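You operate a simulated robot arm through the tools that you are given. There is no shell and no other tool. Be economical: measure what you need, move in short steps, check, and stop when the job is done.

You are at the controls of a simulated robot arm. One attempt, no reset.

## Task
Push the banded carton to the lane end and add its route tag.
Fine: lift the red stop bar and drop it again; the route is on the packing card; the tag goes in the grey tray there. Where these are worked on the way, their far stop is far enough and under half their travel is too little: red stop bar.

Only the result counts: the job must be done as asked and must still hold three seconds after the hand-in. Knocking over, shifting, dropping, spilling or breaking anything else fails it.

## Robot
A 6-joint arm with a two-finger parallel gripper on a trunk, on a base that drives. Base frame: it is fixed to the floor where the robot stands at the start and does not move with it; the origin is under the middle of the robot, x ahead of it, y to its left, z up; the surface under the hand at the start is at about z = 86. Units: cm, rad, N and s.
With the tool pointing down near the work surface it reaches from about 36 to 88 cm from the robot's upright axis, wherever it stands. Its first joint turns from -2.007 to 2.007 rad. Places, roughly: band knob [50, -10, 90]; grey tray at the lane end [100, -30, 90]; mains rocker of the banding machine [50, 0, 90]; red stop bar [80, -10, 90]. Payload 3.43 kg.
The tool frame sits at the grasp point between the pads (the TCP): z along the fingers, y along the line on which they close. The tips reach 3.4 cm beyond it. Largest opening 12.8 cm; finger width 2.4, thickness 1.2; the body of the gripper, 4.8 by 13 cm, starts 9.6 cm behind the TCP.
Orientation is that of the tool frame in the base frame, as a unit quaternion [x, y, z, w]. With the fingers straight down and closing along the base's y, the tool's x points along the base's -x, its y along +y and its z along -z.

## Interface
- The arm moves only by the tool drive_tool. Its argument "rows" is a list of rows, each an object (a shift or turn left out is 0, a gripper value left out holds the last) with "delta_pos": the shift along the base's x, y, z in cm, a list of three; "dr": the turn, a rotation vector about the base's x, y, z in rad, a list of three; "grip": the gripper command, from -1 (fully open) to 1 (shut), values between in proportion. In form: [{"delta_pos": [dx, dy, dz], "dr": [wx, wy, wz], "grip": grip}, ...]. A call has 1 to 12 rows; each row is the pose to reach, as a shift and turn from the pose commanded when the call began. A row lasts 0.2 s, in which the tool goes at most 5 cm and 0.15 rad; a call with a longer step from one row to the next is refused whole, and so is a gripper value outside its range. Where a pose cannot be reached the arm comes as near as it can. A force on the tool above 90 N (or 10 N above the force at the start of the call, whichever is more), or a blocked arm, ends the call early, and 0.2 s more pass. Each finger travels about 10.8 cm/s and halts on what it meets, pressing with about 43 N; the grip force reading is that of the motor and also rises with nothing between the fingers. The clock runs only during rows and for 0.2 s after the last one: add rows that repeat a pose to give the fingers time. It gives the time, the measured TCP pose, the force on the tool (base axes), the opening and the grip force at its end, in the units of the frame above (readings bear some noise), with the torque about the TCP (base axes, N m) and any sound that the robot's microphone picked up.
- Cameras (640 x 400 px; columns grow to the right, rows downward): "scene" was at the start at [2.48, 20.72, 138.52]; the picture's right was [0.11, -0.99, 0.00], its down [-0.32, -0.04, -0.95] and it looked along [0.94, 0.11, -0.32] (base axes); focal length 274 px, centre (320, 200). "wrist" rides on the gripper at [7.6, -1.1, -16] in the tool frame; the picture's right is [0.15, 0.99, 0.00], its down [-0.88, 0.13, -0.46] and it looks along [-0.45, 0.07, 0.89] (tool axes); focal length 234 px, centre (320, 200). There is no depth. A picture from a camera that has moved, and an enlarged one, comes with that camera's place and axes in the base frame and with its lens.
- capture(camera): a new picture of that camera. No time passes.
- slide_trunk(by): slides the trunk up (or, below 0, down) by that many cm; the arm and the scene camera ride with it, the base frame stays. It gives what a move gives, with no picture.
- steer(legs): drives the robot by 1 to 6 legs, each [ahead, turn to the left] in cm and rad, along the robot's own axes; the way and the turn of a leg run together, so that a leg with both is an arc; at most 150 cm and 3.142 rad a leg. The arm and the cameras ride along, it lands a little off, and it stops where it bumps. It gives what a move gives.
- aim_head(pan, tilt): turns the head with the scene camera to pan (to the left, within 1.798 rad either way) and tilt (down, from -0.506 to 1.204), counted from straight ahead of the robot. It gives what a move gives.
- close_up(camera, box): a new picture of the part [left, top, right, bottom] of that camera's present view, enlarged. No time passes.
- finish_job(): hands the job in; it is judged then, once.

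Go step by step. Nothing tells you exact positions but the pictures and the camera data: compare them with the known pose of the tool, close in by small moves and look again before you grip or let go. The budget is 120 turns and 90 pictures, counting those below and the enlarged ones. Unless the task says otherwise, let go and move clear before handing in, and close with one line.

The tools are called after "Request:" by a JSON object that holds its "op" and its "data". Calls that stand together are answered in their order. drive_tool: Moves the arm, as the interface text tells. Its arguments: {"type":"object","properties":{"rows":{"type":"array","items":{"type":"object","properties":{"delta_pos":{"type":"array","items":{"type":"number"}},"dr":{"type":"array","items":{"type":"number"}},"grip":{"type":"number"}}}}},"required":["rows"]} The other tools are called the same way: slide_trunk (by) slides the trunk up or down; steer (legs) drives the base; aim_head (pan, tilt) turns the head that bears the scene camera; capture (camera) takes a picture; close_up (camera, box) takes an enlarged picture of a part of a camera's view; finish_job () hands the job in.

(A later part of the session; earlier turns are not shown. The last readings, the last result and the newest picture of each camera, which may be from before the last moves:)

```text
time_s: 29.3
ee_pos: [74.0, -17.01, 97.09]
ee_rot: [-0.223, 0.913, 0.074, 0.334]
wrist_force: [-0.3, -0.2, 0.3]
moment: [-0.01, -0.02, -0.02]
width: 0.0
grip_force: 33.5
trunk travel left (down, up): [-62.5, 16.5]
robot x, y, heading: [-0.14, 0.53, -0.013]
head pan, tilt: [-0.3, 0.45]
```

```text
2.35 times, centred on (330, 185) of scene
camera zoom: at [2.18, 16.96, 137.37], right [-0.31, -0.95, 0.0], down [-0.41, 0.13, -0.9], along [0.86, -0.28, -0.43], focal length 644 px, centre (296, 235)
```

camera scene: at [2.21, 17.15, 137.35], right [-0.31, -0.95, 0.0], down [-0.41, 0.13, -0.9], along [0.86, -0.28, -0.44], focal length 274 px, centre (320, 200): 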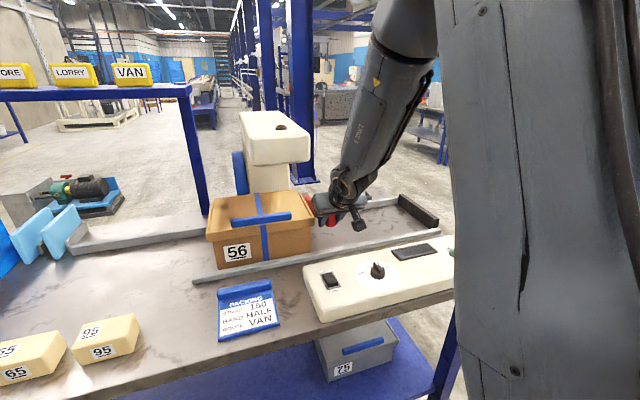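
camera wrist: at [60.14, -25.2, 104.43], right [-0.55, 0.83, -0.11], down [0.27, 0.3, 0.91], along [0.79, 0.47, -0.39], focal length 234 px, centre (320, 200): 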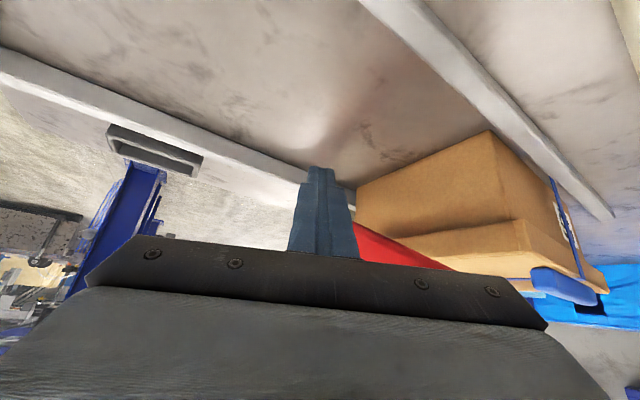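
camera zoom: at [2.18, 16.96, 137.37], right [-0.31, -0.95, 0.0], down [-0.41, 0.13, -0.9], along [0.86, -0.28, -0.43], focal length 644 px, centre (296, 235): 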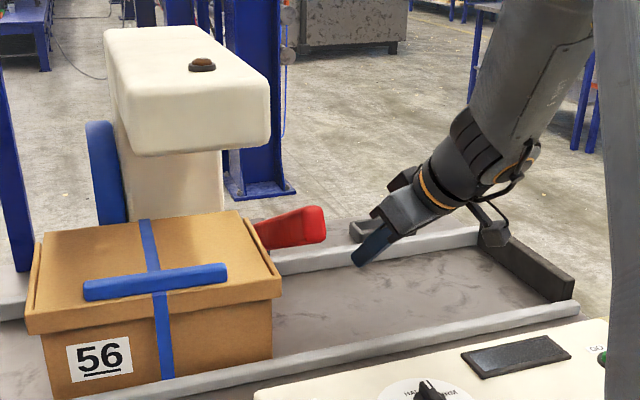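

Bar stands raised; sliding the closed fingertips under it, then lifting on an arc.

Request:
{"op": "drive_tool", "data": {"rows": [{"delta_pos": [0, 3, -1], "grip": 1}, {"delta_pos": [0, 6, -1], "grip": 1}, {"delta_pos": [0, 9, -1], "grip": 1}]}}

Request:
{"op": "close_up", "data": {"camera": "scene", "box": [200, 100, 460, 270]}}

```text
time_s: 30.1
ee_pos: [74.05, -12.24, 96.48]
ee_rot: [-0.202, 0.917, 0.055, 0.339]
wrist_force: [-2.5, -60.4, -0.7]
moment: [5.22, -0.15, 4.14]
width: 0.0
grip_force: 32.4
trunk travel left (down, up): [-62.5, 16.5]
robot x, y, heading: [-0.3, -0.12, -0.033]
head pan, tilt: [-0.3, 0.45]
stopped in row 3: the force on the tool passed its limit at 105 N (the readings are from after the stop); the commanded pose is now the measured one
```

```text
2.35 times, centred on (330, 185) of scene
camera zoom: at [2.54, 16.81, 137.37], right [-0.33, -0.94, 0.0], down [-0.41, 0.14, -0.9], along [0.85, -0.29, -0.44], focal length 644 px, centre (296, 235)
```

zoom: 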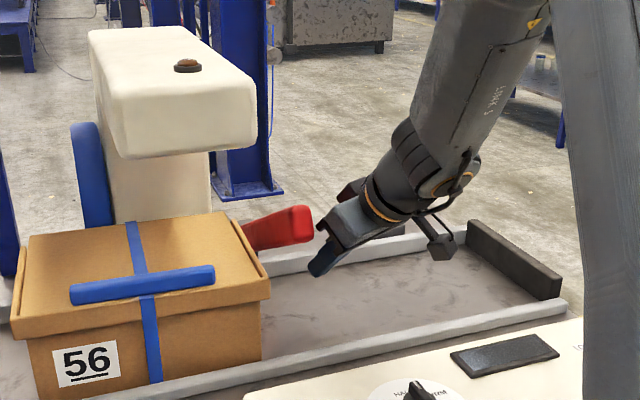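

The gripper body touched the bar's tip. I'll back off, yaw more (so the body stays right of the bar) and come in lower.

Request:
{"op": "drive_tool", "data": {"rows": [{"delta_pos": [0, -3, 0], "grip": 1}, {"delta_pos": [0, -6, 0], "dr": [0, 0, 0.13], "grip": 1}, {"delta_pos": [0.5, -6, 0], "dr": [0, 0, 0.26], "grip": 1}, {"delta_pos": [1, -6, -0.5], "dr": [0, 0, 0.39], "grip": 1}, {"delta_pos": [1.5, -6, -1], "dr": [0, 0, 0.52], "grip": 1}, {"delta_pos": [1.7, -6, -1.3], "dr": [0, 0, 0.58], "grip": 1}]}}

Request:
{"op": "drive_tool", "data": {"rows": [{"delta_pos": [0, 3, 0], "grip": 1}, {"delta_pos": [0, 6, 0], "grip": 1}, {"delta_pos": [0, 8, 0], "grip": 1}, {"delta_pos": [0, 9.5, 0], "grip": 1}]}}

Request:
{"op": "capture", "data": {"camera": "wrist"}}

```text
time_s: 31.4
ee_pos: [75.79, -17.24, 94.89]
ee_rot: [-0.462, 0.818, 0.156, 0.305]
wrist_force: [-0.3, 0.3, 0.4]
moment: [0.03, 0.01, 0.01]
width: 0.0
grip_force: 32.4
trunk travel left (down, up): [-62.5, 16.5]
robot x, y, heading: [0.1, 0.17, -0.028]
head pan, tilt: [-0.3, 0.45]
```

```text
time_s: 32.5
ee_pos: [75.74, -7.76, 94.93]
ee_rot: [-0.461, 0.819, 0.156, 0.304]
wrist_force: [-0.1, -0.1, 0.5]
moment: [0.01, -0.02, -0.02]
width: 0.01
grip_force: 33.3
trunk travel left (down, up): [-62.5, 16.5]
robot x, y, heading: [0.08, 0.14, -0.021]
head pan, tilt: [-0.3, 0.45]
```

```text
48 pictures are left
camera wrist: at [68.13, -21.98, 102.21], right [-0.9, 0.42, -0.12], down [0.07, 0.4, 0.91], along [0.43, 0.81, -0.39], focal length 234 px, centre (320, 200)
```

wrist: 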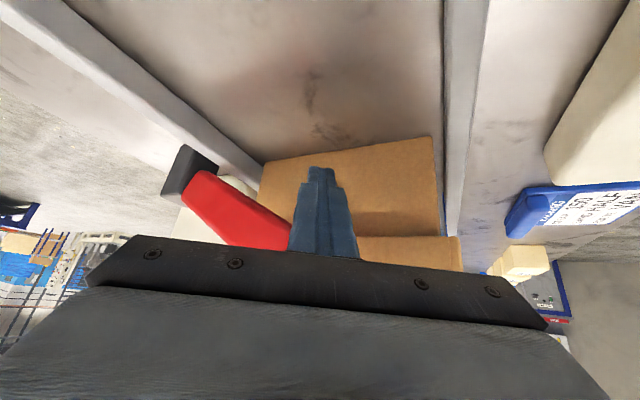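

Fingers are under the bar with no contact force. Pushing it up along the arc.

Request:
{"op": "drive_tool", "data": {"rows": [{"delta_pos": [0.75, 0, 2.1], "grip": 1}, {"delta_pos": [1.7, 0, 4.1], "grip": 1}, {"delta_pos": [2.9, 0, 6.0], "grip": 1}, {"delta_pos": [4.6, 0, 7.9], "grip": 1}, {"delta_pos": [6.3, 0, 9.3], "grip": 1}, {"delta_pos": [8.4, 0, 10.8], "grip": 1}]}}

Request:
{"op": "close_up", "data": {"camera": "scene", "box": [200, 100, 460, 270]}}

Request:
{"op": "capture", "data": {"camera": "wrist"}}

```text
time_s: 33.9
ee_pos: [84.05, -7.78, 105.68]
ee_rot: [-0.462, 0.818, 0.157, 0.304]
wrist_force: [-0.9, -0.1, -2.4]
moment: [-0.07, 0.12, 0.04]
width: 0.0
grip_force: 33.4
trunk travel left (down, up): [-62.5, 16.5]
robot x, y, heading: [-0.05, 0.16, -0.023]
head pan, tilt: [-0.3, 0.45]
```

```text
2.35 times, centred on (330, 185) of scene
camera zoom: at [2.43, 16.9, 137.37], right [-0.32, -0.95, 0.0], down [-0.41, 0.14, -0.9], along [0.85, -0.29, -0.44], focal length 644 px, centre (296, 235)
```

zoom: 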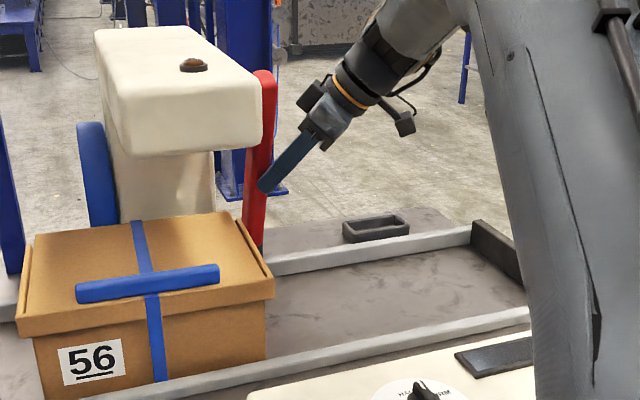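

```text
46 pictures are left
camera wrist: at [76.56, -21.95, 113.09], right [-0.9, 0.42, -0.12], down [0.07, 0.41, 0.91], along [0.43, 0.81, -0.39], focal length 234 px, centre (320, 200)
```

wrist: 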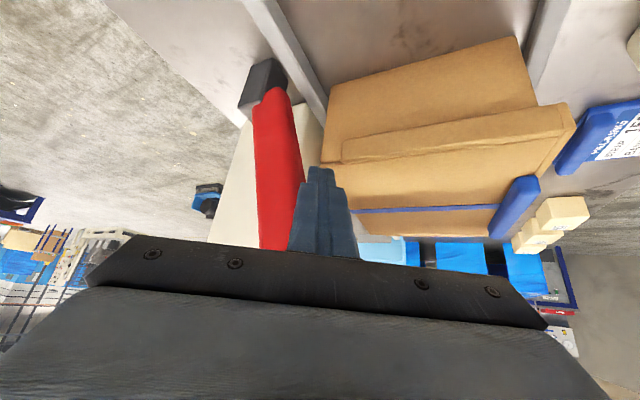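

The bar is up ~65–70°. Continuing to its far stop.

Request:
{"op": "drive_tool", "data": {"rows": [{"delta_pos": [1.3, 0, 0.6], "grip": 1}, {"delta_pos": [2.6, 0, 1.2], "grip": 1}, {"delta_pos": [3.6, 0, 1.5], "grip": 1}, {"delta_pos": [4.6, 0, 1.7], "grip": 1}, {"delta_pos": [5.4, 0, 1.7], "grip": 1}, {"delta_pos": [6.2, 0, 1.7], "grip": 1}]}}

Request:
{"op": "capture", "data": {"camera": "wrist"}}

Request:
{"op": "close_up", "data": {"camera": "scene", "box": [200, 100, 460, 270]}}

```text
time_s: 35.2
ee_pos: [90.23, -7.8, 107.65]
ee_rot: [-0.462, 0.818, 0.157, 0.304]
wrist_force: [-20.2, 1.1, 3.7]
moment: [0.09, 0.31, 0.44]
width: 0.0
grip_force: 32.4
trunk travel left (down, up): [-62.5, 16.5]
robot x, y, heading: [-0.03, 0.53, -0.024]
head pan, tilt: [-0.3, 0.45]
```

```text
45 pictures are left
camera wrist: at [82.61, -21.97, 114.89], right [-0.9, 0.42, -0.12], down [0.07, 0.41, 0.91], along [0.43, 0.81, -0.39], focal length 234 px, centre (320, 200)
```

wrist: 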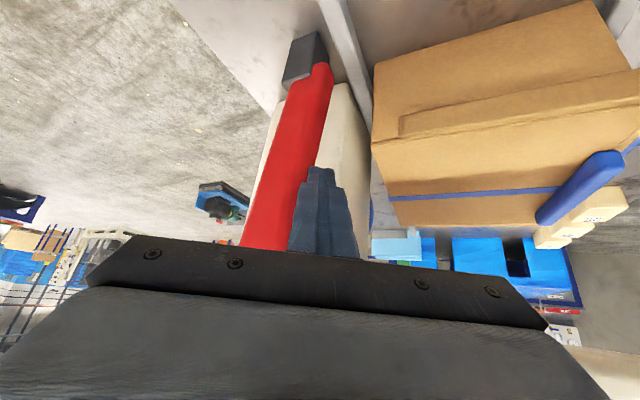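

```text
2.35 times, centred on (330, 185) of scene
camera zoom: at [2.3, 16.91, 137.38], right [-0.32, -0.95, 0.0], down [-0.41, 0.14, -0.9], along [0.85, -0.29, -0.43], focal length 644 px, centre (296, 235)
```

zoom: 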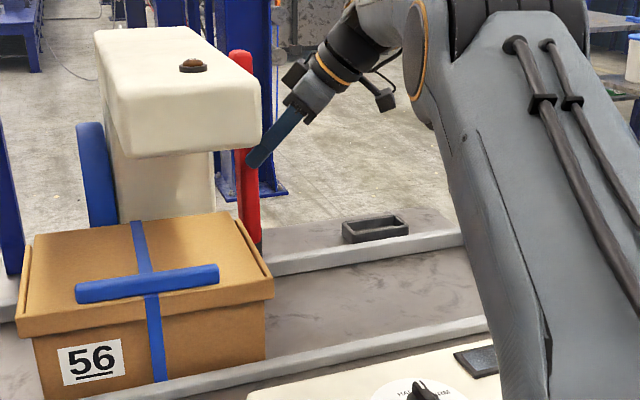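

Request:
{"op": "drive_tool", "data": {"rows": [{"delta_pos": [0.4, 0, 0], "grip": 1}, {"delta_pos": [0.8, 0, 0], "grip": 1}, {"delta_pos": [1.1, 0, 0], "grip": 1}]}}

```text
time_s: 36.0
ee_pos: [90.35, -7.76, 107.58]
ee_rot: [-0.466, 0.817, 0.163, 0.297]
wrist_force: [-43.7, -0.2, 17.2]
moment: [0.38, 0.4, 0.91]
width: 0.0
grip_force: 32.5
trunk travel left (down, up): [-62.5, 16.5]
robot x, y, heading: [-0.29, -0.1, -0.02]
head pan, tilt: [-0.3, 0.45]
stopped in row 3: the force on the tool passed its limit at 94 N (the readings are from after the stop); the commanded pose is now the measured one
```

The bar is at its far stop. I'll withdraw, un-yaw, and travel around the front of the machine to the carton's left side.

Request:
{"op": "drive_tool", "data": {"rows": [{"delta_pos": [-3, -1, 0], "grip": 1}, {"delta_pos": [-7, -3, 0], "grip": 1}, {"delta_pos": [-11, -5, 1], "dr": [0, 0, -0.14]}, {"delta_pos": [-15, -7, 2], "dr": [0, 0, -0.28]}, {"delta_pos": [-19, -8, 4], "dr": [0, 0, -0.42]}, {"delta_pos": [-23, -8, 6], "dr": [0, 0, -0.56]}, {"delta_pos": [-27.5, -7, 7], "dr": [0, 0, -0.7]}, {"delta_pos": [-32, -5, 7], "dr": [0, 0, -0.84]}, {"delta_pos": [-36, -2, 7], "dr": [0, 0, -0.98]}, {"delta_pos": [-38, 2.5, 7], "dr": [0, 0, -1.1]}, {"delta_pos": [-38, 7.4, 7], "dr": [0, 0, -1.2]}, {"delta_pos": [-38, 12.3, 7], "dr": [0, 0, -1.3]}]}}

Request:
{"op": "drive_tool", "data": {"rows": [{"delta_pos": [0, 4.8, 0], "dr": [0, 0, -0.1]}, {"delta_pos": [0, 9.6, 0], "dr": [0, 0, -0.2]}, {"delta_pos": [0, 14.4, 0], "dr": [0, 0, -0.3]}, {"delta_pos": [0, 19.2, 0], "dr": [0, 0, -0.4]}, {"delta_pos": [2, 23.5, 0], "dr": [0, 0, -0.5]}, {"delta_pos": [6, 26, 0], "dr": [0, 0, -0.5]}]}}

Request:
{"op": "capture", "data": {"camera": "scene"}}

Request:
{"op": "capture", "data": {"camera": "wrist"}}

```text
time_s: 38.6
ee_pos: [52.74, 4.71, 114.43]
ee_rot: [0.121, 0.933, -0.052, 0.336]
wrist_force: [-0.4, -0.1, 0.3]
moment: [0.03, -0.01, 0.01]
width: 0.01
grip_force: 32.5
trunk travel left (down, up): [-62.5, 16.5]
robot x, y, heading: [-0.05, 0.59, -0.024]
head pan, tilt: [-0.3, 0.45]
```

```text
time_s: 40.0
ee_pos: [58.58, 30.59, 114.31]
ee_rot: [0.353, 0.872, -0.133, 0.312]
wrist_force: [1.3, -0.7, 0.9]
moment: [0.04, 0.0, 0.06]
width: 0.0
grip_force: 32.8
trunk travel left (down, up): [-62.5, 16.5]
robot x, y, heading: [0.13, 0.12, -0.025]
head pan, tilt: [-0.3, 0.45]
```

```text
43 pictures are left
camera scene: at [2.31, 16.89, 137.37], right [-0.32, -0.95, 0.0], down [-0.41, 0.14, -0.9], along [0.85, -0.29, -0.43], focal length 274 px, centre (320, 200)
```

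scene: 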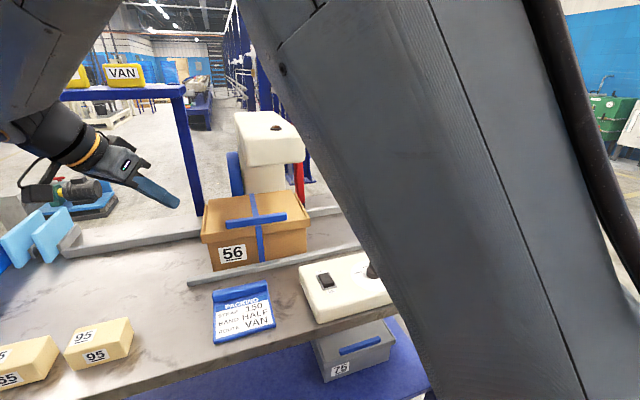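

```text
42 pictures are left
camera wrist: at [46.47, 40.96, 121.68], right [0.61, 0.79, -0.1], down [0.38, -0.17, 0.91], along [0.7, -0.59, -0.4], focal length 234 px, centre (320, 200)
```

wrist: 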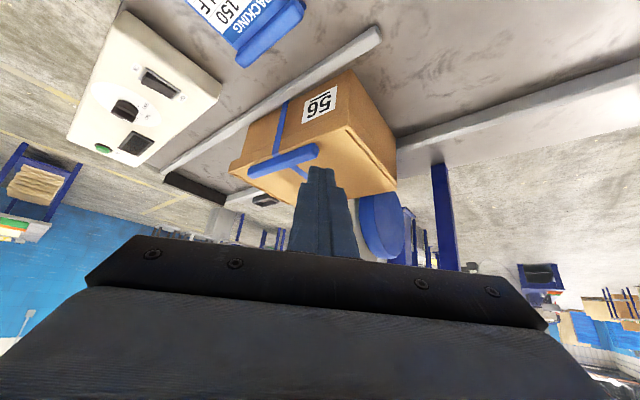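

Request:
{"op": "drive_tool", "data": {"rows": [{"delta_pos": [2, 2, -3], "dr": [-0.09, -0.09, 0], "grip": 1}, {"delta_pos": [4, 4, -6], "dr": [-0.17, -0.18, 0]}, {"delta_pos": [7, 5, -9], "dr": [-0.17, -0.18, 0]}, {"delta_pos": [10, 5, -12], "dr": [-0.17, -0.18, 0]}, {"delta_pos": [13, 5, -15.5], "dr": [-0.17, -0.18, 0]}, {"delta_pos": [15.5, 5, -19], "dr": [-0.17, -0.18, 0]}, {"delta_pos": [17, 5, -21.5], "dr": [-0.17, -0.18, 0]}]}}

Request:
{"op": "capture", "data": {"camera": "scene"}}

Request:
{"op": "capture", "data": {"camera": "wrist"}}

```text
time_s: 41.6
ee_pos: [75.73, 35.53, 92.71]
ee_rot: [0.335, 0.826, -0.174, 0.418]
wrist_force: [0.4, 0.9, 0.6]
moment: [0.01, 0.01, 0.04]
width: 0.0
grip_force: 33.0
trunk travel left (down, up): [-62.5, 16.5]
robot x, y, heading: [0.02, 0.6, -0.033]
head pan, tilt: [-0.3, 0.45]
```

```text
41 pictures are left
camera scene: at [2.33, 16.91, 137.37], right [-0.32, -0.95, 0.0], down [-0.41, 0.14, -0.9], along [0.85, -0.29, -0.43], focal length 274 px, centre (320, 200)
```

scene: 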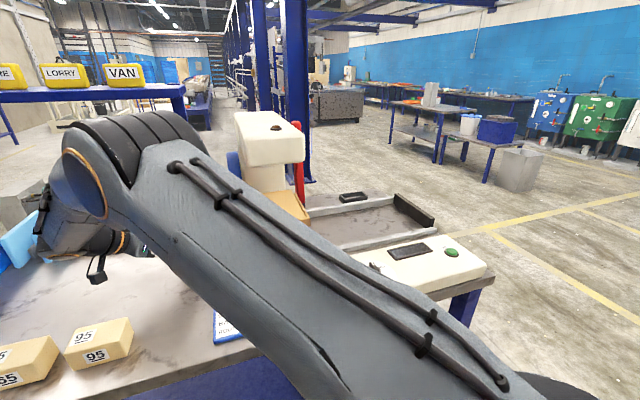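

```text
40 pictures are left
camera wrist: at [62.49, 46.85, 95.99], right [0.63, 0.77, -0.12], down [0.2, -0.01, 0.98], along [0.75, -0.64, -0.16], focal length 234 px, centre (320, 200)
```

wrist: 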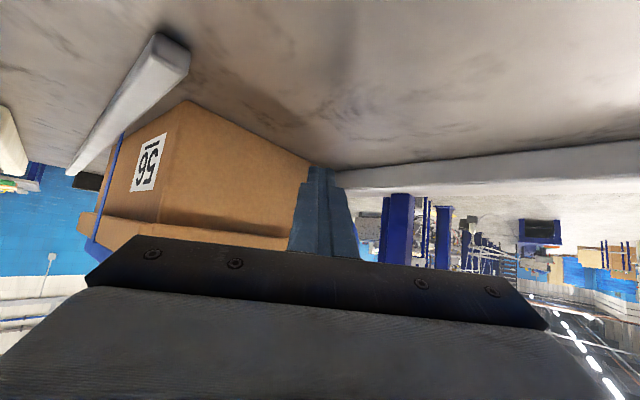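

Fingertip is at about (78, 33.6, 90.7), left of the carton. Pushing along −y in stages.

Request:
{"op": "drive_tool", "data": {"rows": [{"delta_pos": [0, -4, 0], "grip": 1}, {"delta_pos": [0, -7, 0]}, {"delta_pos": [0, -9, 0]}, {"delta_pos": [0, -11, 0]}, {"delta_pos": [0, -13, 0]}, {"delta_pos": [0, -15, 0]}, {"delta_pos": [0, -17, 0]}, {"delta_pos": [0, -19, 0]}]}}

Request:
{"op": "capture", "data": {"camera": "wrist"}}

Request:
{"op": "capture", "data": {"camera": "scene"}}

```text
time_s: 43.4
ee_pos: [75.71, 16.46, 92.62]
ee_rot: [0.336, 0.827, -0.174, 0.417]
wrist_force: [-0.1, 0.1, 0.3]
moment: [0.02, -0.03, -0.02]
width: 0.0
grip_force: 33.5
trunk travel left (down, up): [-62.5, 16.5]
robot x, y, heading: [-0.05, 0.08, -0.03]
head pan, tilt: [-0.3, 0.45]
```

```text
39 pictures are left
camera wrist: at [62.57, 27.86, 95.91], right [0.63, 0.77, -0.13], down [0.2, -0.01, 0.98], along [0.75, -0.64, -0.16], focal length 234 px, centre (320, 200)
```

wrist: 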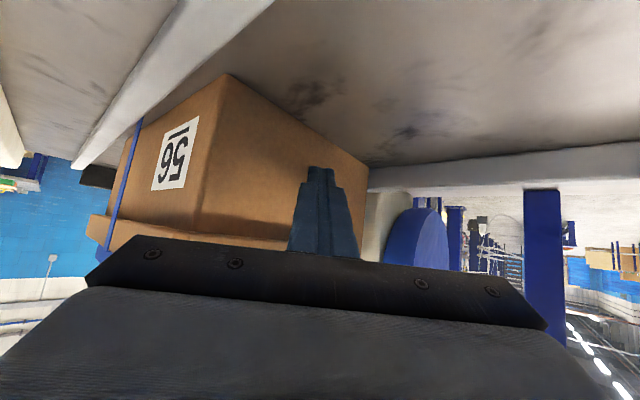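

```text
38 pictures are left
camera scene: at [2.37, 16.95, 137.36], right [-0.32, -0.95, 0.0], down [-0.41, 0.14, -0.9], along [0.85, -0.29, -0.44], focal length 274 px, centre (320, 200)
```

scene: 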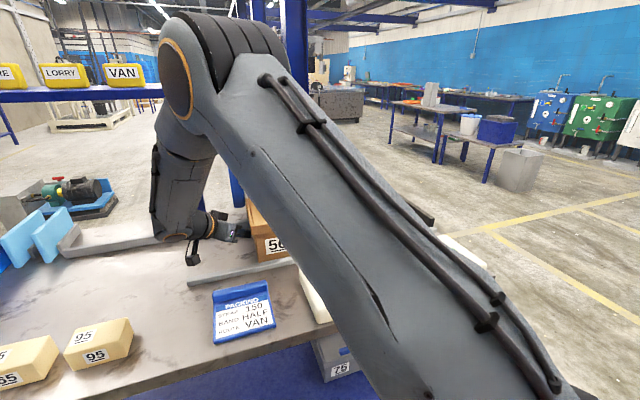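

Carton is moving ahead of the fingertip (its near corner now at y≈13). Continuing.

Request:
{"op": "drive_tool", "data": {"rows": [{"delta_pos": [0, -2, 0], "grip": 1}, {"delta_pos": [0, -4, 0]}, {"delta_pos": [0, -6, 0]}, {"delta_pos": [0, -8, 0]}, {"delta_pos": [0, -10, 0]}, {"delta_pos": [0, -12, 0]}, {"delta_pos": [0, -14, 0]}, {"delta_pos": [0, -16, 0]}, {"delta_pos": [0, -18, 0]}, {"delta_pos": [0, -20, 0]}]}}

Request:
{"op": "capture", "data": {"camera": "scene"}}

Request:
{"op": "capture", "data": {"camera": "wrist"}}

```text
time_s: 45.6
ee_pos: [75.82, -3.58, 92.6]
ee_rot: [0.335, 0.826, -0.173, 0.418]
wrist_force: [-0.6, -0.6, 0.2]
moment: [-0.01, 0.01, 0.0]
width: 0.01
grip_force: 33.1
trunk travel left (down, up): [-62.5, 16.5]
robot x, y, heading: [0.07, -0.03, -0.027]
head pan, tilt: [-0.3, 0.45]
```

```text
37 pictures are left
camera scene: at [2.37, 16.94, 137.36], right [-0.32, -0.95, 0.0], down [-0.41, 0.14, -0.9], along [0.85, -0.29, -0.44], focal length 274 px, centre (320, 200)
```

scene: 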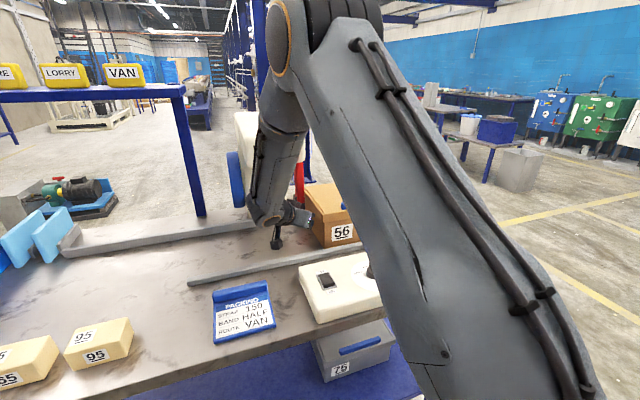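

```text
36 pictures are left
camera wrist: at [62.62, 7.85, 95.93], right [0.63, 0.77, -0.13], down [0.2, -0.01, 0.98], along [0.75, -0.64, -0.16], focal length 234 px, centre (320, 200)
```

wrist: 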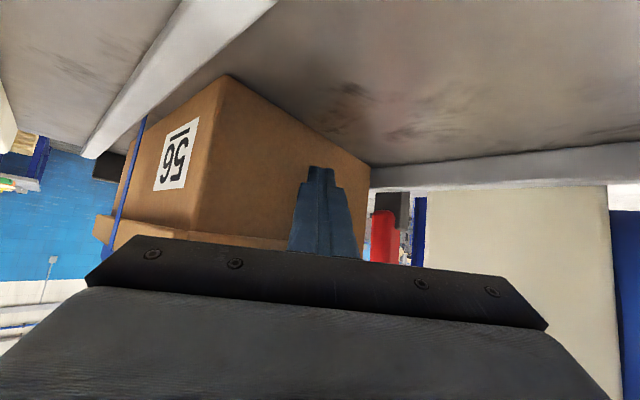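

Request:
{"op": "drive_tool", "data": {"rows": [{"delta_pos": [0, -2, 0], "grip": 1}, {"delta_pos": [0, -4, 0]}, {"delta_pos": [0, -6, 0]}, {"delta_pos": [0, -8, 0]}, {"delta_pos": [0, -9.5, 0]}, {"delta_pos": [0, -11, 0]}, {"delta_pos": [0, -12, 0]}]}}

Request:
{"op": "capture", "data": {"camera": "scene"}}

Request:
{"op": "capture", "data": {"camera": "wrist"}}

```text
time_s: 47.2
ee_pos: [76.07, -14.68, 92.73]
ee_rot: [0.331, 0.829, -0.17, 0.418]
wrist_force: [10.0, 40.8, 0.0]
moment: [0.44, -0.12, 0.96]
width: 0.0
grip_force: 33.3
trunk travel left (down, up): [-62.5, 16.5]
robot x, y, heading: [0.04, -0.16, -0.019]
head pan, tilt: [-0.3, 0.45]
```

```text
35 pictures are left
camera scene: at [2.32, 17.12, 137.34], right [-0.32, -0.95, 0.0], down [-0.41, 0.14, -0.9], along [0.85, -0.28, -0.44], focal length 274 px, centre (320, 200)
```

scene: 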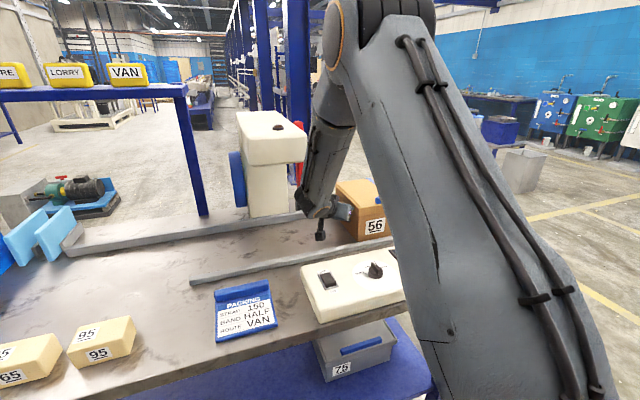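

```text
34 pictures are left
camera wrist: at [62.65, -3.57, 96.01], right [0.62, 0.77, -0.12], down [0.2, -0.01, 0.98], along [0.76, -0.63, -0.16], focal length 234 px, centre (320, 200)
```

wrist: 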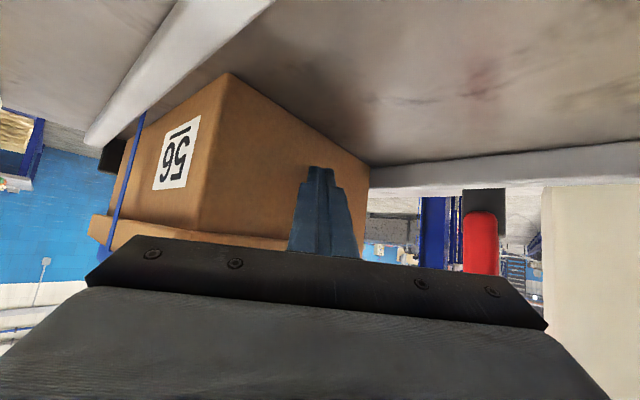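

The carton is firmly at the lane end (41 N against the stop). Now I withdraw and swing round to the bar's right side to pull it down again.

Request:
{"op": "drive_tool", "data": {"rows": [{"delta_pos": [0, 1.5, 0], "grip": 1}, {"delta_pos": [-4, 2, 1], "grip": 1}, {"delta_pos": [-8, 2, 3.5], "dr": [0, 0, 0.12]}, {"delta_pos": [-11, 1.5, 7], "dr": [0, 0, 0.24]}, {"delta_pos": [-14, 0, 10.5], "dr": [0, 0, 0.36]}, {"delta_pos": [-16, -3, 13.5], "dr": [0, 0, 0.48]}, {"delta_pos": [-16, -6, 16.5], "dr": [0, 0, 0.6]}, {"delta_pos": [-16, -9, 19], "dr": [0, 0, 0.74]}, {"delta_pos": [-15, -11, 20], "dr": [0, 0, 0.88]}, {"delta_pos": [-14, -13, 20], "dr": [0, 0, 1.02]}, {"delta_pos": [-12, -14, 20], "dr": [0, 0, 1.16]}, {"delta_pos": [-10, -15, 20], "dr": [0, 0, 1.3]}]}}

Request:
{"op": "capture", "data": {"camera": "scene"}}

Request:
{"op": "capture", "data": {"camera": "wrist"}}

```text
time_s: 49.8
ee_pos: [65.87, -30.61, 112.66]
ee_rot: [-0.226, 0.863, 0.117, 0.437]
wrist_force: [-0.1, 2.2, 1.2]
moment: [-0.12, 0.08, -0.06]
width: 0.01
grip_force: 32.7
out of reach, approached as far as the arm can: row 6, 7, 8, 9, 10
trunk travel left (down, up): [-62.5, 16.5]
robot x, y, heading: [-0.37, 0.2, -0.029]
head pan, tilt: [-0.3, 0.45]
```

```text
33 pictures are left
camera scene: at [2.4, 17.04, 137.35], right [-0.32, -0.95, 0.0], down [-0.41, 0.14, -0.9], along [0.85, -0.29, -0.44], focal length 274 px, centre (320, 200)
```

scene: 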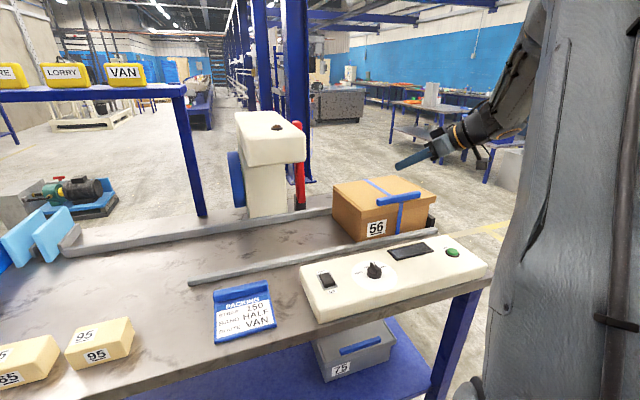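

```text
32 pictures are left
camera wrist: at [51.36, -40.11, 115.92], right [-0.56, 0.82, -0.11], down [0.07, 0.18, 0.98], along [0.82, 0.54, -0.16], focal length 234 px, centre (320, 200)
```

wrist: 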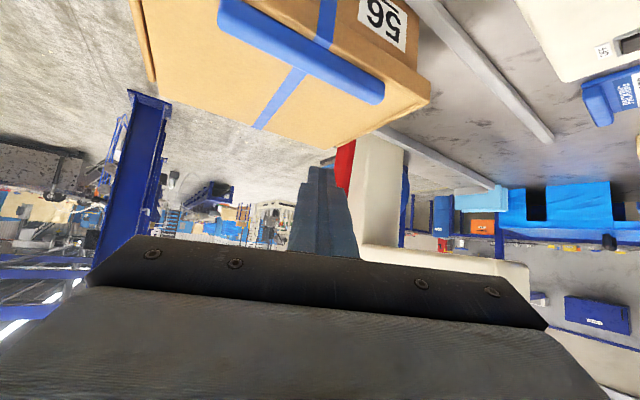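

The carton is home at the stop. Next: flatten/yaw the tool and approach the bar's back side from the right.

Request:
{"op": "drive_tool", "data": {"rows": [{"delta_pos": [3, 1, 0], "dr": [0.07, -0.12, 0], "grip": 1}, {"delta_pos": [6, 2, 0], "dr": [0.14, -0.24, 0], "grip": 1}, {"delta_pos": [6, 2, 0], "dr": [0.14, -0.24, 0], "grip": 1}]}}

Request:
{"op": "drive_tool", "data": {"rows": [{"delta_pos": [3, 2, -0.5], "dr": [0, 0, 0.12], "grip": 1}, {"delta_pos": [7, 4, -1], "dr": [0, 0, 0.23], "grip": 1}, {"delta_pos": [11, 6.5, -2], "dr": [0, 0, 0.23], "grip": 1}, {"delta_pos": [14.5, 9, -3.5], "dr": [0, 0, 0.23], "grip": 1}, {"delta_pos": [17.5, 11.2, -5.2], "dr": [0, 0, 0.23], "grip": 1}]}}

Request:
{"op": "capture", "data": {"camera": "scene"}}

Request:
{"op": "capture", "data": {"camera": "wrist"}}

```text
time_s: 50.6
ee_pos: [71.75, -28.73, 112.8]
ee_rot: [-0.213, 0.792, 0.145, 0.553]
wrist_force: [-0.2, -1.4, 0.0]
moment: [0.0, -0.02, 0.0]
width: 0.0
grip_force: 32.7
trunk travel left (down, up): [-62.5, 16.5]
robot x, y, heading: [-0.21, 0.78, -0.029]
head pan, tilt: [-0.3, 0.45]
```

```text
time_s: 51.8
ee_pos: [89.23, -17.17, 107.53]
ee_rot: [-0.304, 0.761, 0.209, 0.533]
wrist_force: [0.5, 0.0, 0.6]
moment: [-0.03, 0.01, -0.03]
width: 0.0
grip_force: 33.0
trunk travel left (down, up): [-62.5, 16.5]
robot x, y, heading: [-0.23, 0.43, -0.025]
head pan, tilt: [-0.3, 0.45]
```

```text
31 pictures are left
camera scene: at [2.32, 16.9, 137.37], right [-0.32, -0.95, 0.0], down [-0.41, 0.14, -0.9], along [0.85, -0.29, -0.43], focal length 274 px, centre (320, 200)
```

scene: 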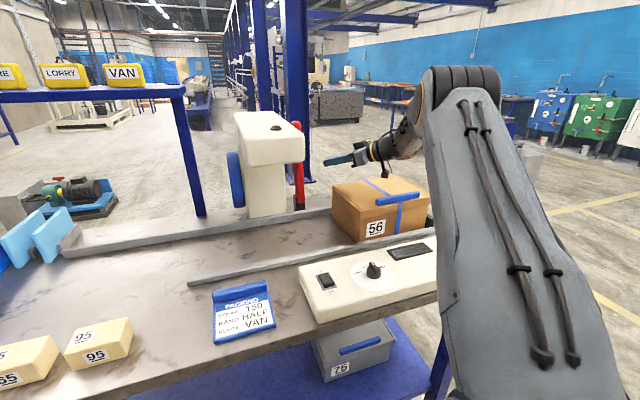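

```text
30 pictures are left
camera wrist: at [77.14, -30.06, 105.78], right [-0.71, 0.69, -0.14], down [-0.18, 0.02, 0.98], along [0.68, 0.73, 0.11], focal length 234 px, centre (320, 200)
```

wrist: 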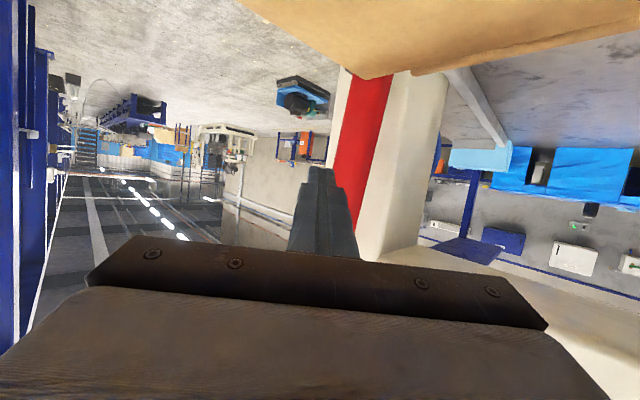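

Bar's rear edge is at x≈96, just left of the finger line in view. Advancing past its right rear corner.

Request:
{"op": "drive_tool", "data": {"rows": [{"delta_pos": [2.5, 2, 0], "grip": 1}, {"delta_pos": [5, 4.5, 0], "grip": 1}, {"delta_pos": [7.3, 7, 0], "grip": 1}, {"delta_pos": [8, 8, 0], "grip": 1}]}}

Request:
{"op": "capture", "data": {"camera": "wrist"}}

Request:
{"op": "close_up", "data": {"camera": "scene", "box": [220, 100, 440, 250]}}

```text
time_s: 52.8
ee_pos: [97.21, -9.28, 107.44]
ee_rot: [-0.304, 0.762, 0.209, 0.533]
wrist_force: [0.6, -1.8, 0.4]
moment: [0.01, 0.0, -0.03]
width: 0.01
grip_force: 32.9
trunk travel left (down, up): [-62.5, 16.5]
robot x, y, heading: [-0.23, 0.3, -0.028]
head pan, tilt: [-0.3, 0.45]
```

```text
29 pictures are left
camera wrist: at [85.15, -22.15, 105.81], right [-0.71, 0.69, -0.14], down [-0.18, 0.02, 0.98], along [0.68, 0.73, 0.11], focal length 234 px, centre (320, 200)
```

wrist: 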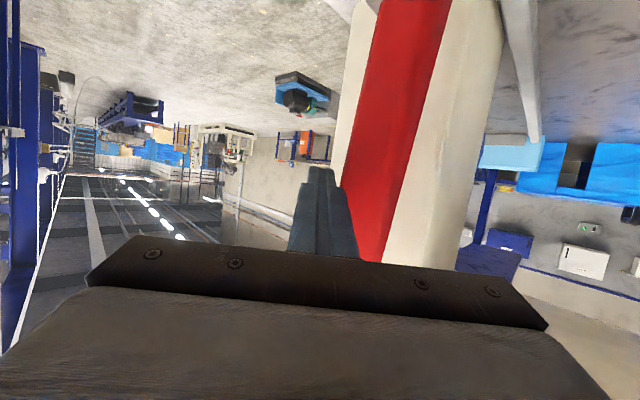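

```text
2.67 times, centred on (330, 175) of scene
camera zoom: at [2.37, 16.91, 137.37], right [-0.32, -0.95, 0.0], down [-0.41, 0.14, -0.9], along [0.85, -0.29, -0.44], focal length 730 px, centre (293, 267)
```

zoom: 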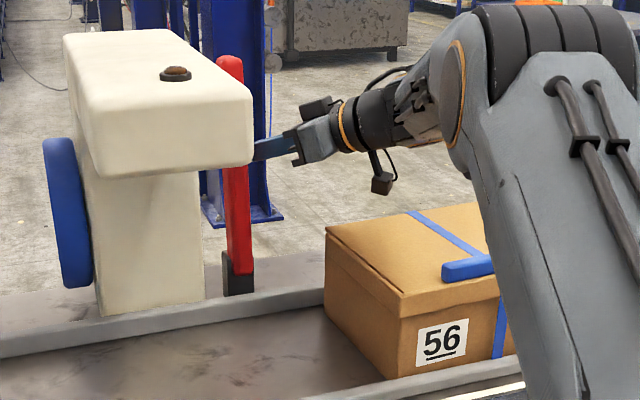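

The finger is hooked behind the bar. Pulling it forward.

Request:
{"op": "drive_tool", "data": {"rows": [{"delta_pos": [-1.5, 0, 0], "grip": 1}, {"delta_pos": [-3, 0, 0], "grip": 1}, {"delta_pos": [-4.5, 0, 0], "grip": 1}, {"delta_pos": [-6, 0, 0], "grip": 1}, {"delta_pos": [-7.5, 0, -0.3], "grip": 1}, {"delta_pos": [-9, 0, -0.6], "grip": 1}, {"delta_pos": [-10.5, 0, -1], "grip": 1}]}}

Request:
{"op": "capture", "data": {"camera": "wrist"}}

Request:
{"op": "close_up", "data": {"camera": "scene", "box": [220, 100, 440, 250]}}

```text
time_s: 54.4
ee_pos: [86.72, -9.07, 106.41]
ee_rot: [-0.304, 0.762, 0.21, 0.532]
wrist_force: [-0.1, -0.6, 0.6]
moment: [0.0, 0.02, 0.01]
width: 0.05
grip_force: 32.7
trunk travel left (down, up): [-62.5, 16.5]
robot x, y, heading: [0.1, 0.28, -0.025]
head pan, tilt: [-0.3, 0.45]
```

```text
27 pictures are left
camera wrist: at [74.73, -22.0, 104.84], right [-0.72, 0.68, -0.14], down [-0.18, 0.01, 0.98], along [0.67, 0.73, 0.11], focal length 234 px, centre (320, 200)
```

wrist: 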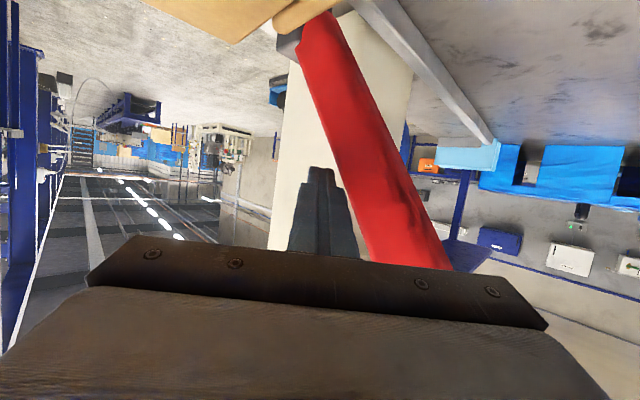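

```text
2.67 times, centred on (330, 175) of scene
camera zoom: at [2.36, 16.91, 137.37], right [-0.32, -0.95, 0.0], down [-0.41, 0.14, -0.9], along [0.85, -0.29, -0.44], focal length 730 px, centre (293, 267)
```

zoom: 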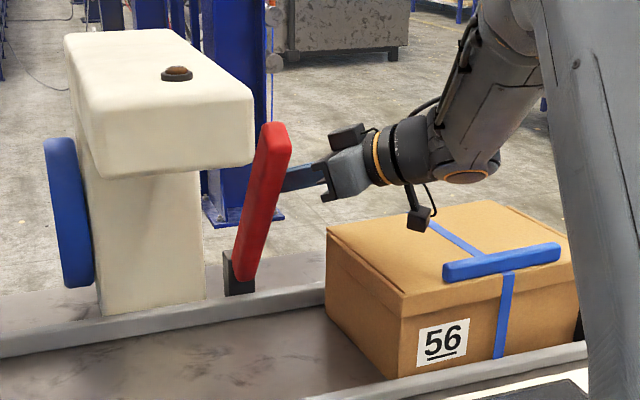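

Leaning forward ~60° now. Steepening the tool in place (raises the camera above the carton), then continuing forward and down.

Request:
{"op": "drive_tool", "data": {"rows": [{"delta_pos": [0, 0.4, 0], "dr": [-0.09, 0.1, 0], "grip": 1}, {"delta_pos": [0, 0.8, 0], "dr": [-0.18, 0.19, 0], "grip": 1}, {"delta_pos": [0, 1.2, 0], "dr": [-0.27, 0.29, 0], "grip": 1}, {"delta_pos": [0, 1.5, 0], "dr": [-0.35, 0.38, 0], "grip": 1}]}}

Request:
{"op": "drive_tool", "data": {"rows": [{"delta_pos": [-1.5, 0, -0.2], "grip": 1}, {"delta_pos": [-3, 0, -0.6], "grip": 1}, {"delta_pos": [-4.5, 0, -1.2], "grip": 1}, {"delta_pos": [-6, 0, -2], "grip": 1}, {"delta_pos": [-7.5, 0, -3], "grip": 1}]}}

Request:
{"op": "close_up", "data": {"camera": "scene", "box": [220, 100, 440, 250]}}

Request:
{"op": "capture", "data": {"camera": "wrist"}}

```text
time_s: 55.4
ee_pos: [87.81, -9.31, 106.99]
ee_rot: [-0.337, 0.864, 0.124, 0.352]
wrist_force: [27.1, -22.5, -19.8]
moment: [1.7, -3.0, 1.48]
width: 0.0
grip_force: 32.9
trunk travel left (down, up): [-62.5, 16.5]
robot x, y, heading: [0.13, 0.15, -0.03]
head pan, tilt: [-0.3, 0.45]
stopped in row 4: the force on the tool passed its limit at 104 N (the readings are from after the stop); the commanded pose is now the measured one
```

```text
time_s: 56.5
ee_pos: [79.95, -8.75, 104.3]
ee_rot: [-0.339, 0.863, 0.126, 0.353]
wrist_force: [-0.5, -0.7, -0.7]
moment: [0.03, 0.01, 0.03]
width: 0.0
grip_force: 32.6
trunk travel left (down, up): [-62.5, 16.5]
robot x, y, heading: [0.29, 0.18, -0.031]
head pan, tilt: [-0.3, 0.45]
```

```text
2.67 times, centred on (330, 175) of scene
camera zoom: at [2.57, 16.89, 137.37], right [-0.33, -0.95, 0.0], down [-0.41, 0.14, -0.9], along [0.85, -0.29, -0.44], focal length 730 px, centre (293, 267)
```

zoom: 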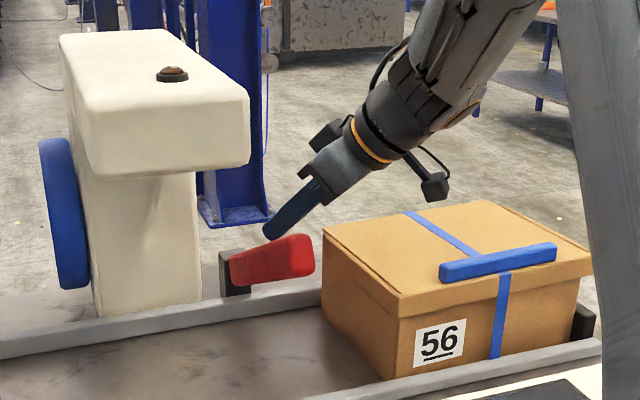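

```text
24 pictures are left
camera wrist: at [68.38, -20.68, 110.51], right [-0.74, 0.66, -0.12], down [0.13, 0.33, 0.94], along [0.65, 0.68, -0.33], focal length 234 px, centre (320, 200)
```

wrist: 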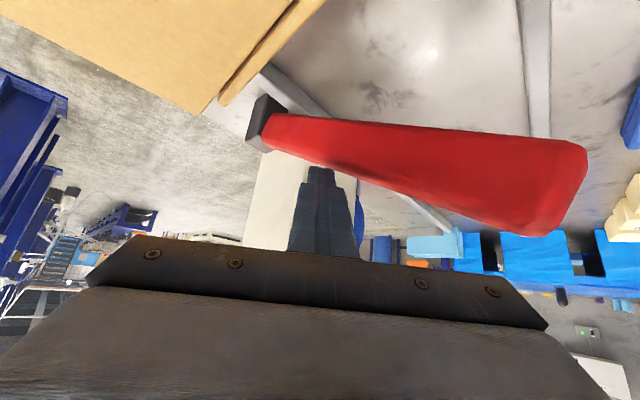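

The bar is nearly down. I'll shift toward its free end and press it fully down.

Request:
{"op": "drive_tool", "data": {"rows": [{"delta_pos": [-2, 0.3, 3], "grip": 1}, {"delta_pos": [-5, 0.5, 6], "grip": 1}, {"delta_pos": [-9, 0.5, 6], "grip": 1}, {"delta_pos": [-10, 0.5, 3], "grip": 1}, {"delta_pos": [-10.5, 0.5, 0], "grip": 1}, {"delta_pos": [-10.5, 0.5, -3], "grip": 1}, {"delta_pos": [-10.5, 0.5, -5], "grip": 1}, {"delta_pos": [-10.5, 0.5, -7], "grip": 1}, {"delta_pos": [-10.5, 0.5, -8.5], "grip": 1}, {"delta_pos": [-10.5, 0.5, -10], "grip": 1}]}}

Request:
{"op": "close_up", "data": {"camera": "scene", "box": [220, 100, 440, 250]}}

```text
time_s: 58.6
ee_pos: [69.61, -8.41, 97.08]
ee_rot: [-0.339, 0.859, 0.124, 0.362]
wrist_force: [-30.1, -2.5, 43.4]
moment: [0.35, 0.46, 0.43]
width: 0.0
grip_force: 33.0
trunk travel left (down, up): [-62.5, 16.5]
robot x, y, heading: [0.26, 0.05, -0.036]
head pan, tilt: [-0.3, 0.45]
stopped in row 10: the force on the tool passed its limit at 104 N (the readings are from after the stop); the commanded pose is now the measured one
```

```text
2.67 times, centred on (330, 175) of scene
camera zoom: at [2.19, 16.9, 137.39], right [-0.33, -0.94, 0.0], down [-0.41, 0.14, -0.9], along [0.85, -0.3, -0.43], focal length 730 px, centre (293, 267)
```

zoom: 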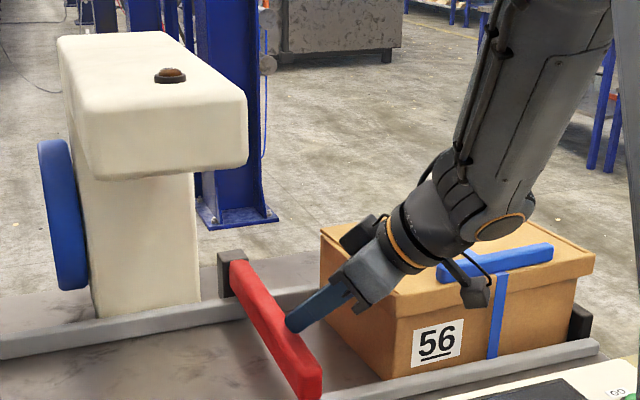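

The bar is back on its rail. Now I withdraw and tuck the arm; next I'll drive round the right end of the bench to the far side, from where both shelf and tray are reachable with the tool pointing down.

Request:
{"op": "drive_tool", "data": {"rows": [{"delta_pos": [-1, -0.3, 3], "grip": 1}, {"delta_pos": [-3, -0.5, 7], "grip": 1}, {"delta_pos": [-6, -1, 10.5], "dr": [0, 0, -0.1]}, {"delta_pos": [-10, -1, 13], "dr": [0, 0, -0.22]}, {"delta_pos": [-14.5, -1, 15], "dr": [0, 0, -0.35]}, {"delta_pos": [-18.5, 0, 17], "dr": [0, 0, -0.48]}, {"delta_pos": [-22, 2, 19], "dr": [0, 0, -0.6]}, {"delta_pos": [-24, 3, 21], "dr": [0, 0, -0.72]}, {"delta_pos": [-25, 3, 22], "dr": [0, 0, -0.72]}]}}

Request:
{"op": "drive_tool", "data": {"rows": [{"delta_pos": [0, 0, 1], "dr": [0, 0.14, 0], "grip": -1}, {"delta_pos": [0, 0, 2], "dr": [0, 0.28, 0], "grip": -1}, {"delta_pos": [0, 0, 3], "dr": [0, 0.42, 0], "grip": -1}, {"delta_pos": [0, 0, 4], "dr": [0, 0.56, 0], "grip": -1}, {"delta_pos": [0, 0, 5], "dr": [0, 0.68, 0], "grip": -1}]}}

Request:
{"op": "capture", "data": {"camera": "scene"}}

```text
time_s: 60.6
ee_pos: [50.13, -6.64, 115.6]
ee_rot: [-0.015, 0.925, -0.009, 0.38]
wrist_force: [0.4, -0.1, -0.2]
moment: [0.0, 0.0, 0.0]
width: 0.0
grip_force: 32.7
out of reach, approached as far as the arm can: row 7, 8, 9
trunk travel left (down, up): [-62.5, 16.5]
robot x, y, heading: [0.1, 0.41, -0.032]
head pan, tilt: [-0.3, 0.45]
```

```text
time_s: 61.8
ee_pos: [49.3, -8.47, 117.83]
ee_rot: [-0.023, 0.99, 0.097, 0.101]
wrist_force: [-0.6, 0.2, 0.8]
moment: [0.0, -0.04, -0.06]
width: 12.82
grip_force: 0.0
out of reach, approached as far as the arm can: row 2, 3, 4, 5
trunk travel left (down, up): [-62.5, 16.5]
robot x, y, heading: [0.3, 0.08, -0.035]
head pan, tilt: [-0.3, 0.45]
```

```text
22 pictures are left
camera scene: at [2.49, 16.88, 137.37], right [-0.33, -0.94, 0.0], down [-0.41, 0.14, -0.9], along [0.85, -0.29, -0.43], focal length 274 px, centre (320, 200)
```

scene: 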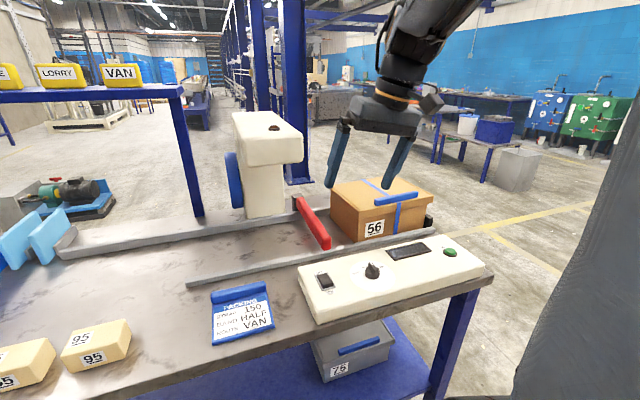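

Bar is down, carton at the end. Driving round the right side.

Request:
{"op": "steer", "data": {"legs": [[-25, 0], [0, -1.536], [112, 0], [0, 1.571]]}}

Request:
{"op": "aim_head", "data": {"pan": 0.3, "tilt": 0.45}}

Request:
{"op": "capture", "data": {"camera": "scene"}}

```text
time_s: 76.5
ee_pos: [25.61, -116.16, 117.81]
ee_rot: [-0.049, 0.989, 0.1, 0.097]
wrist_force: [0.0, 0.3, -0.1]
moment: [0.01, 0.03, 0.0]
width: 12.83
grip_force: 0.1
trunk travel left (down, up): [-62.5, 16.5]
robot x, y, heading: [-24.21, -110.42, 0.022]
head pan, tilt: [-0.3, 0.45]
```

```text
time_s: 77.5
ee_pos: [25.61, -116.23, 117.73]
ee_rot: [-0.049, 0.989, 0.098, 0.097]
wrist_force: [0.3, 0.9, 0.2]
moment: [-0.02, 0.02, 0.0]
width: 12.8
grip_force: 0.1
trunk travel left (down, up): [-62.5, 16.5]
robot x, y, heading: [-24.4, -110.27, 0.023]
head pan, tilt: [0.3, 0.45]
```

```text
21 pictures are left
camera scene: at [-22.66, -88.02, 137.37], right [0.31, -0.95, 0.0], down [-0.41, -0.14, -0.9], along [0.85, 0.28, -0.44], focal length 274 px, centre (320, 200)
```

scene: 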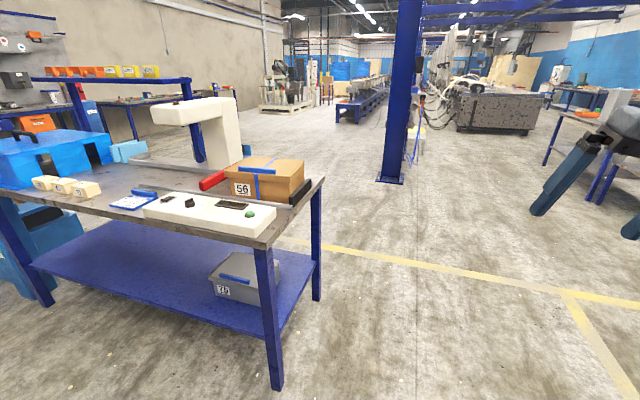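

Path is clear. Driving along the right end and round to the back, ending facing the bench.

Request:
{"op": "steer", "data": {"legs": [[150, -0.022], [42, 0], [0, 1.571], [115, 0], [0, 1.571]]}}

Request:
{"op": "aim_head", "data": {"pan": 0.0, "tilt": 0.45}}

Request:
{"op": "capture", "data": {"camera": "scene"}}

```text
time_s: 100.2
ee_pos: [118.99, 12.39, 117.77]
ee_rot: [0.99, 0.031, -0.099, 0.098]
wrist_force: [0.5, -0.3, -0.2]
moment: [-0.03, -0.01, 0.0]
width: 12.8
grip_force: 0.2
trunk travel left (down, up): [-62.5, 16.5]
robot x, y, heading: [168.77, 4.75, 3.126]
head pan, tilt: [0.3, 0.45]
```

```text
time_s: 101.0
ee_pos: [118.96, 12.35, 117.71]
ee_rot: [0.99, 0.03, -0.099, 0.097]
wrist_force: [-0.2, 0.4, -0.5]
moment: [0.01, 0.04, 0.02]
width: 12.83
grip_force: 0.1
trunk travel left (down, up): [-62.5, 16.5]
robot x, y, heading: [168.7, 4.52, 3.125]
head pan, tilt: [0.0, 0.45]
```

```text
20 pictures are left
camera scene: at [165.77, -14.97, 137.37], right [0.02, 1.0, 0.0], down [0.44, -0.01, -0.9], along [-0.9, 0.01, -0.44], focal length 274 px, centre (320, 200)
```

scene: 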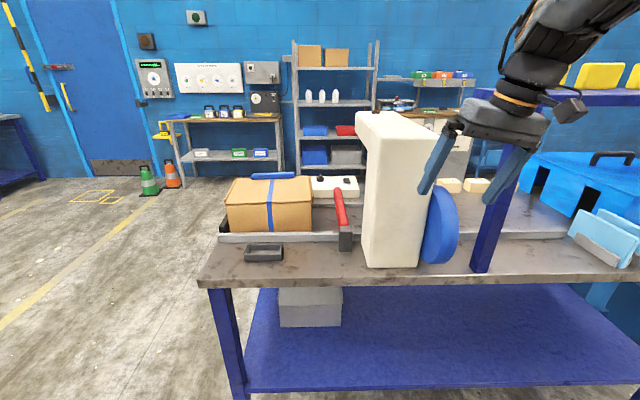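

Well placed at the back. Raising the trunk and shifting the arm away from the shelf for a clear view.

Request:
{"op": "slide_trunk", "data": {"by": 14}}

Request:
{"op": "drive_tool", "data": {"rows": [{"delta_pos": [3, -3, 3], "dr": [0, -0.1, 0]}, {"delta_pos": [5, -7, 5], "dr": [0, -0.19, 0]}, {"delta_pos": [5, -11, 5], "dr": [0, -0.19, 0]}, {"delta_pos": [5, -15, 5], "dr": [0, -0.19, 0]}]}}

Request:
{"op": "aim_head", "data": {"pan": -0.4, "tilt": 0.3}}

Request:
{"op": "capture", "data": {"camera": "scene"}}

```text
time_s: 102.7
ee_pos: [118.92, 12.36, 131.71]
ee_rot: [0.99, 0.031, -0.1, 0.099]
wrist_force: [-0.2, 0.8, -0.4]
moment: [-0.02, -0.03, -0.03]
width: 12.81
grip_force: 0.1
trunk travel left (down, up): [-76.5, 2.5]
robot x, y, heading: [168.03, 4.41, 3.127]
head pan, tilt: [0.0, 0.45]
```

```text
refused: row 1 steps farther than a row can; nothing moved
```

```text
time_s: 103.5
ee_pos: [118.74, 12.27, 131.74]
ee_rot: [0.99, 0.031, -0.1, 0.098]
wrist_force: [-0.6, 0.0, -0.7]
moment: [-0.02, -0.01, 0.0]
width: 12.81
grip_force: 0.1
trunk travel left (down, up): [-76.5, 2.5]
robot x, y, heading: [168.52, 4.61, 3.123]
head pan, tilt: [-0.4, 0.3]
```

```text
19 pictures are left
camera scene: at [170.31, -11.41, 152.76], right [0.4, 0.91, 0.0], down [0.27, -0.12, -0.96], along [-0.87, 0.39, -0.3], focal length 274 px, centre (320, 200)
```

scene: 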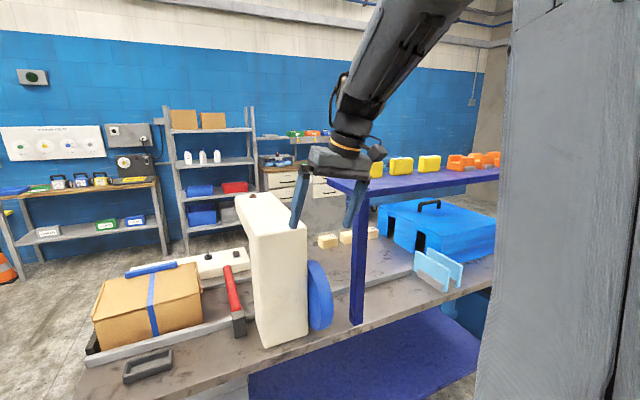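

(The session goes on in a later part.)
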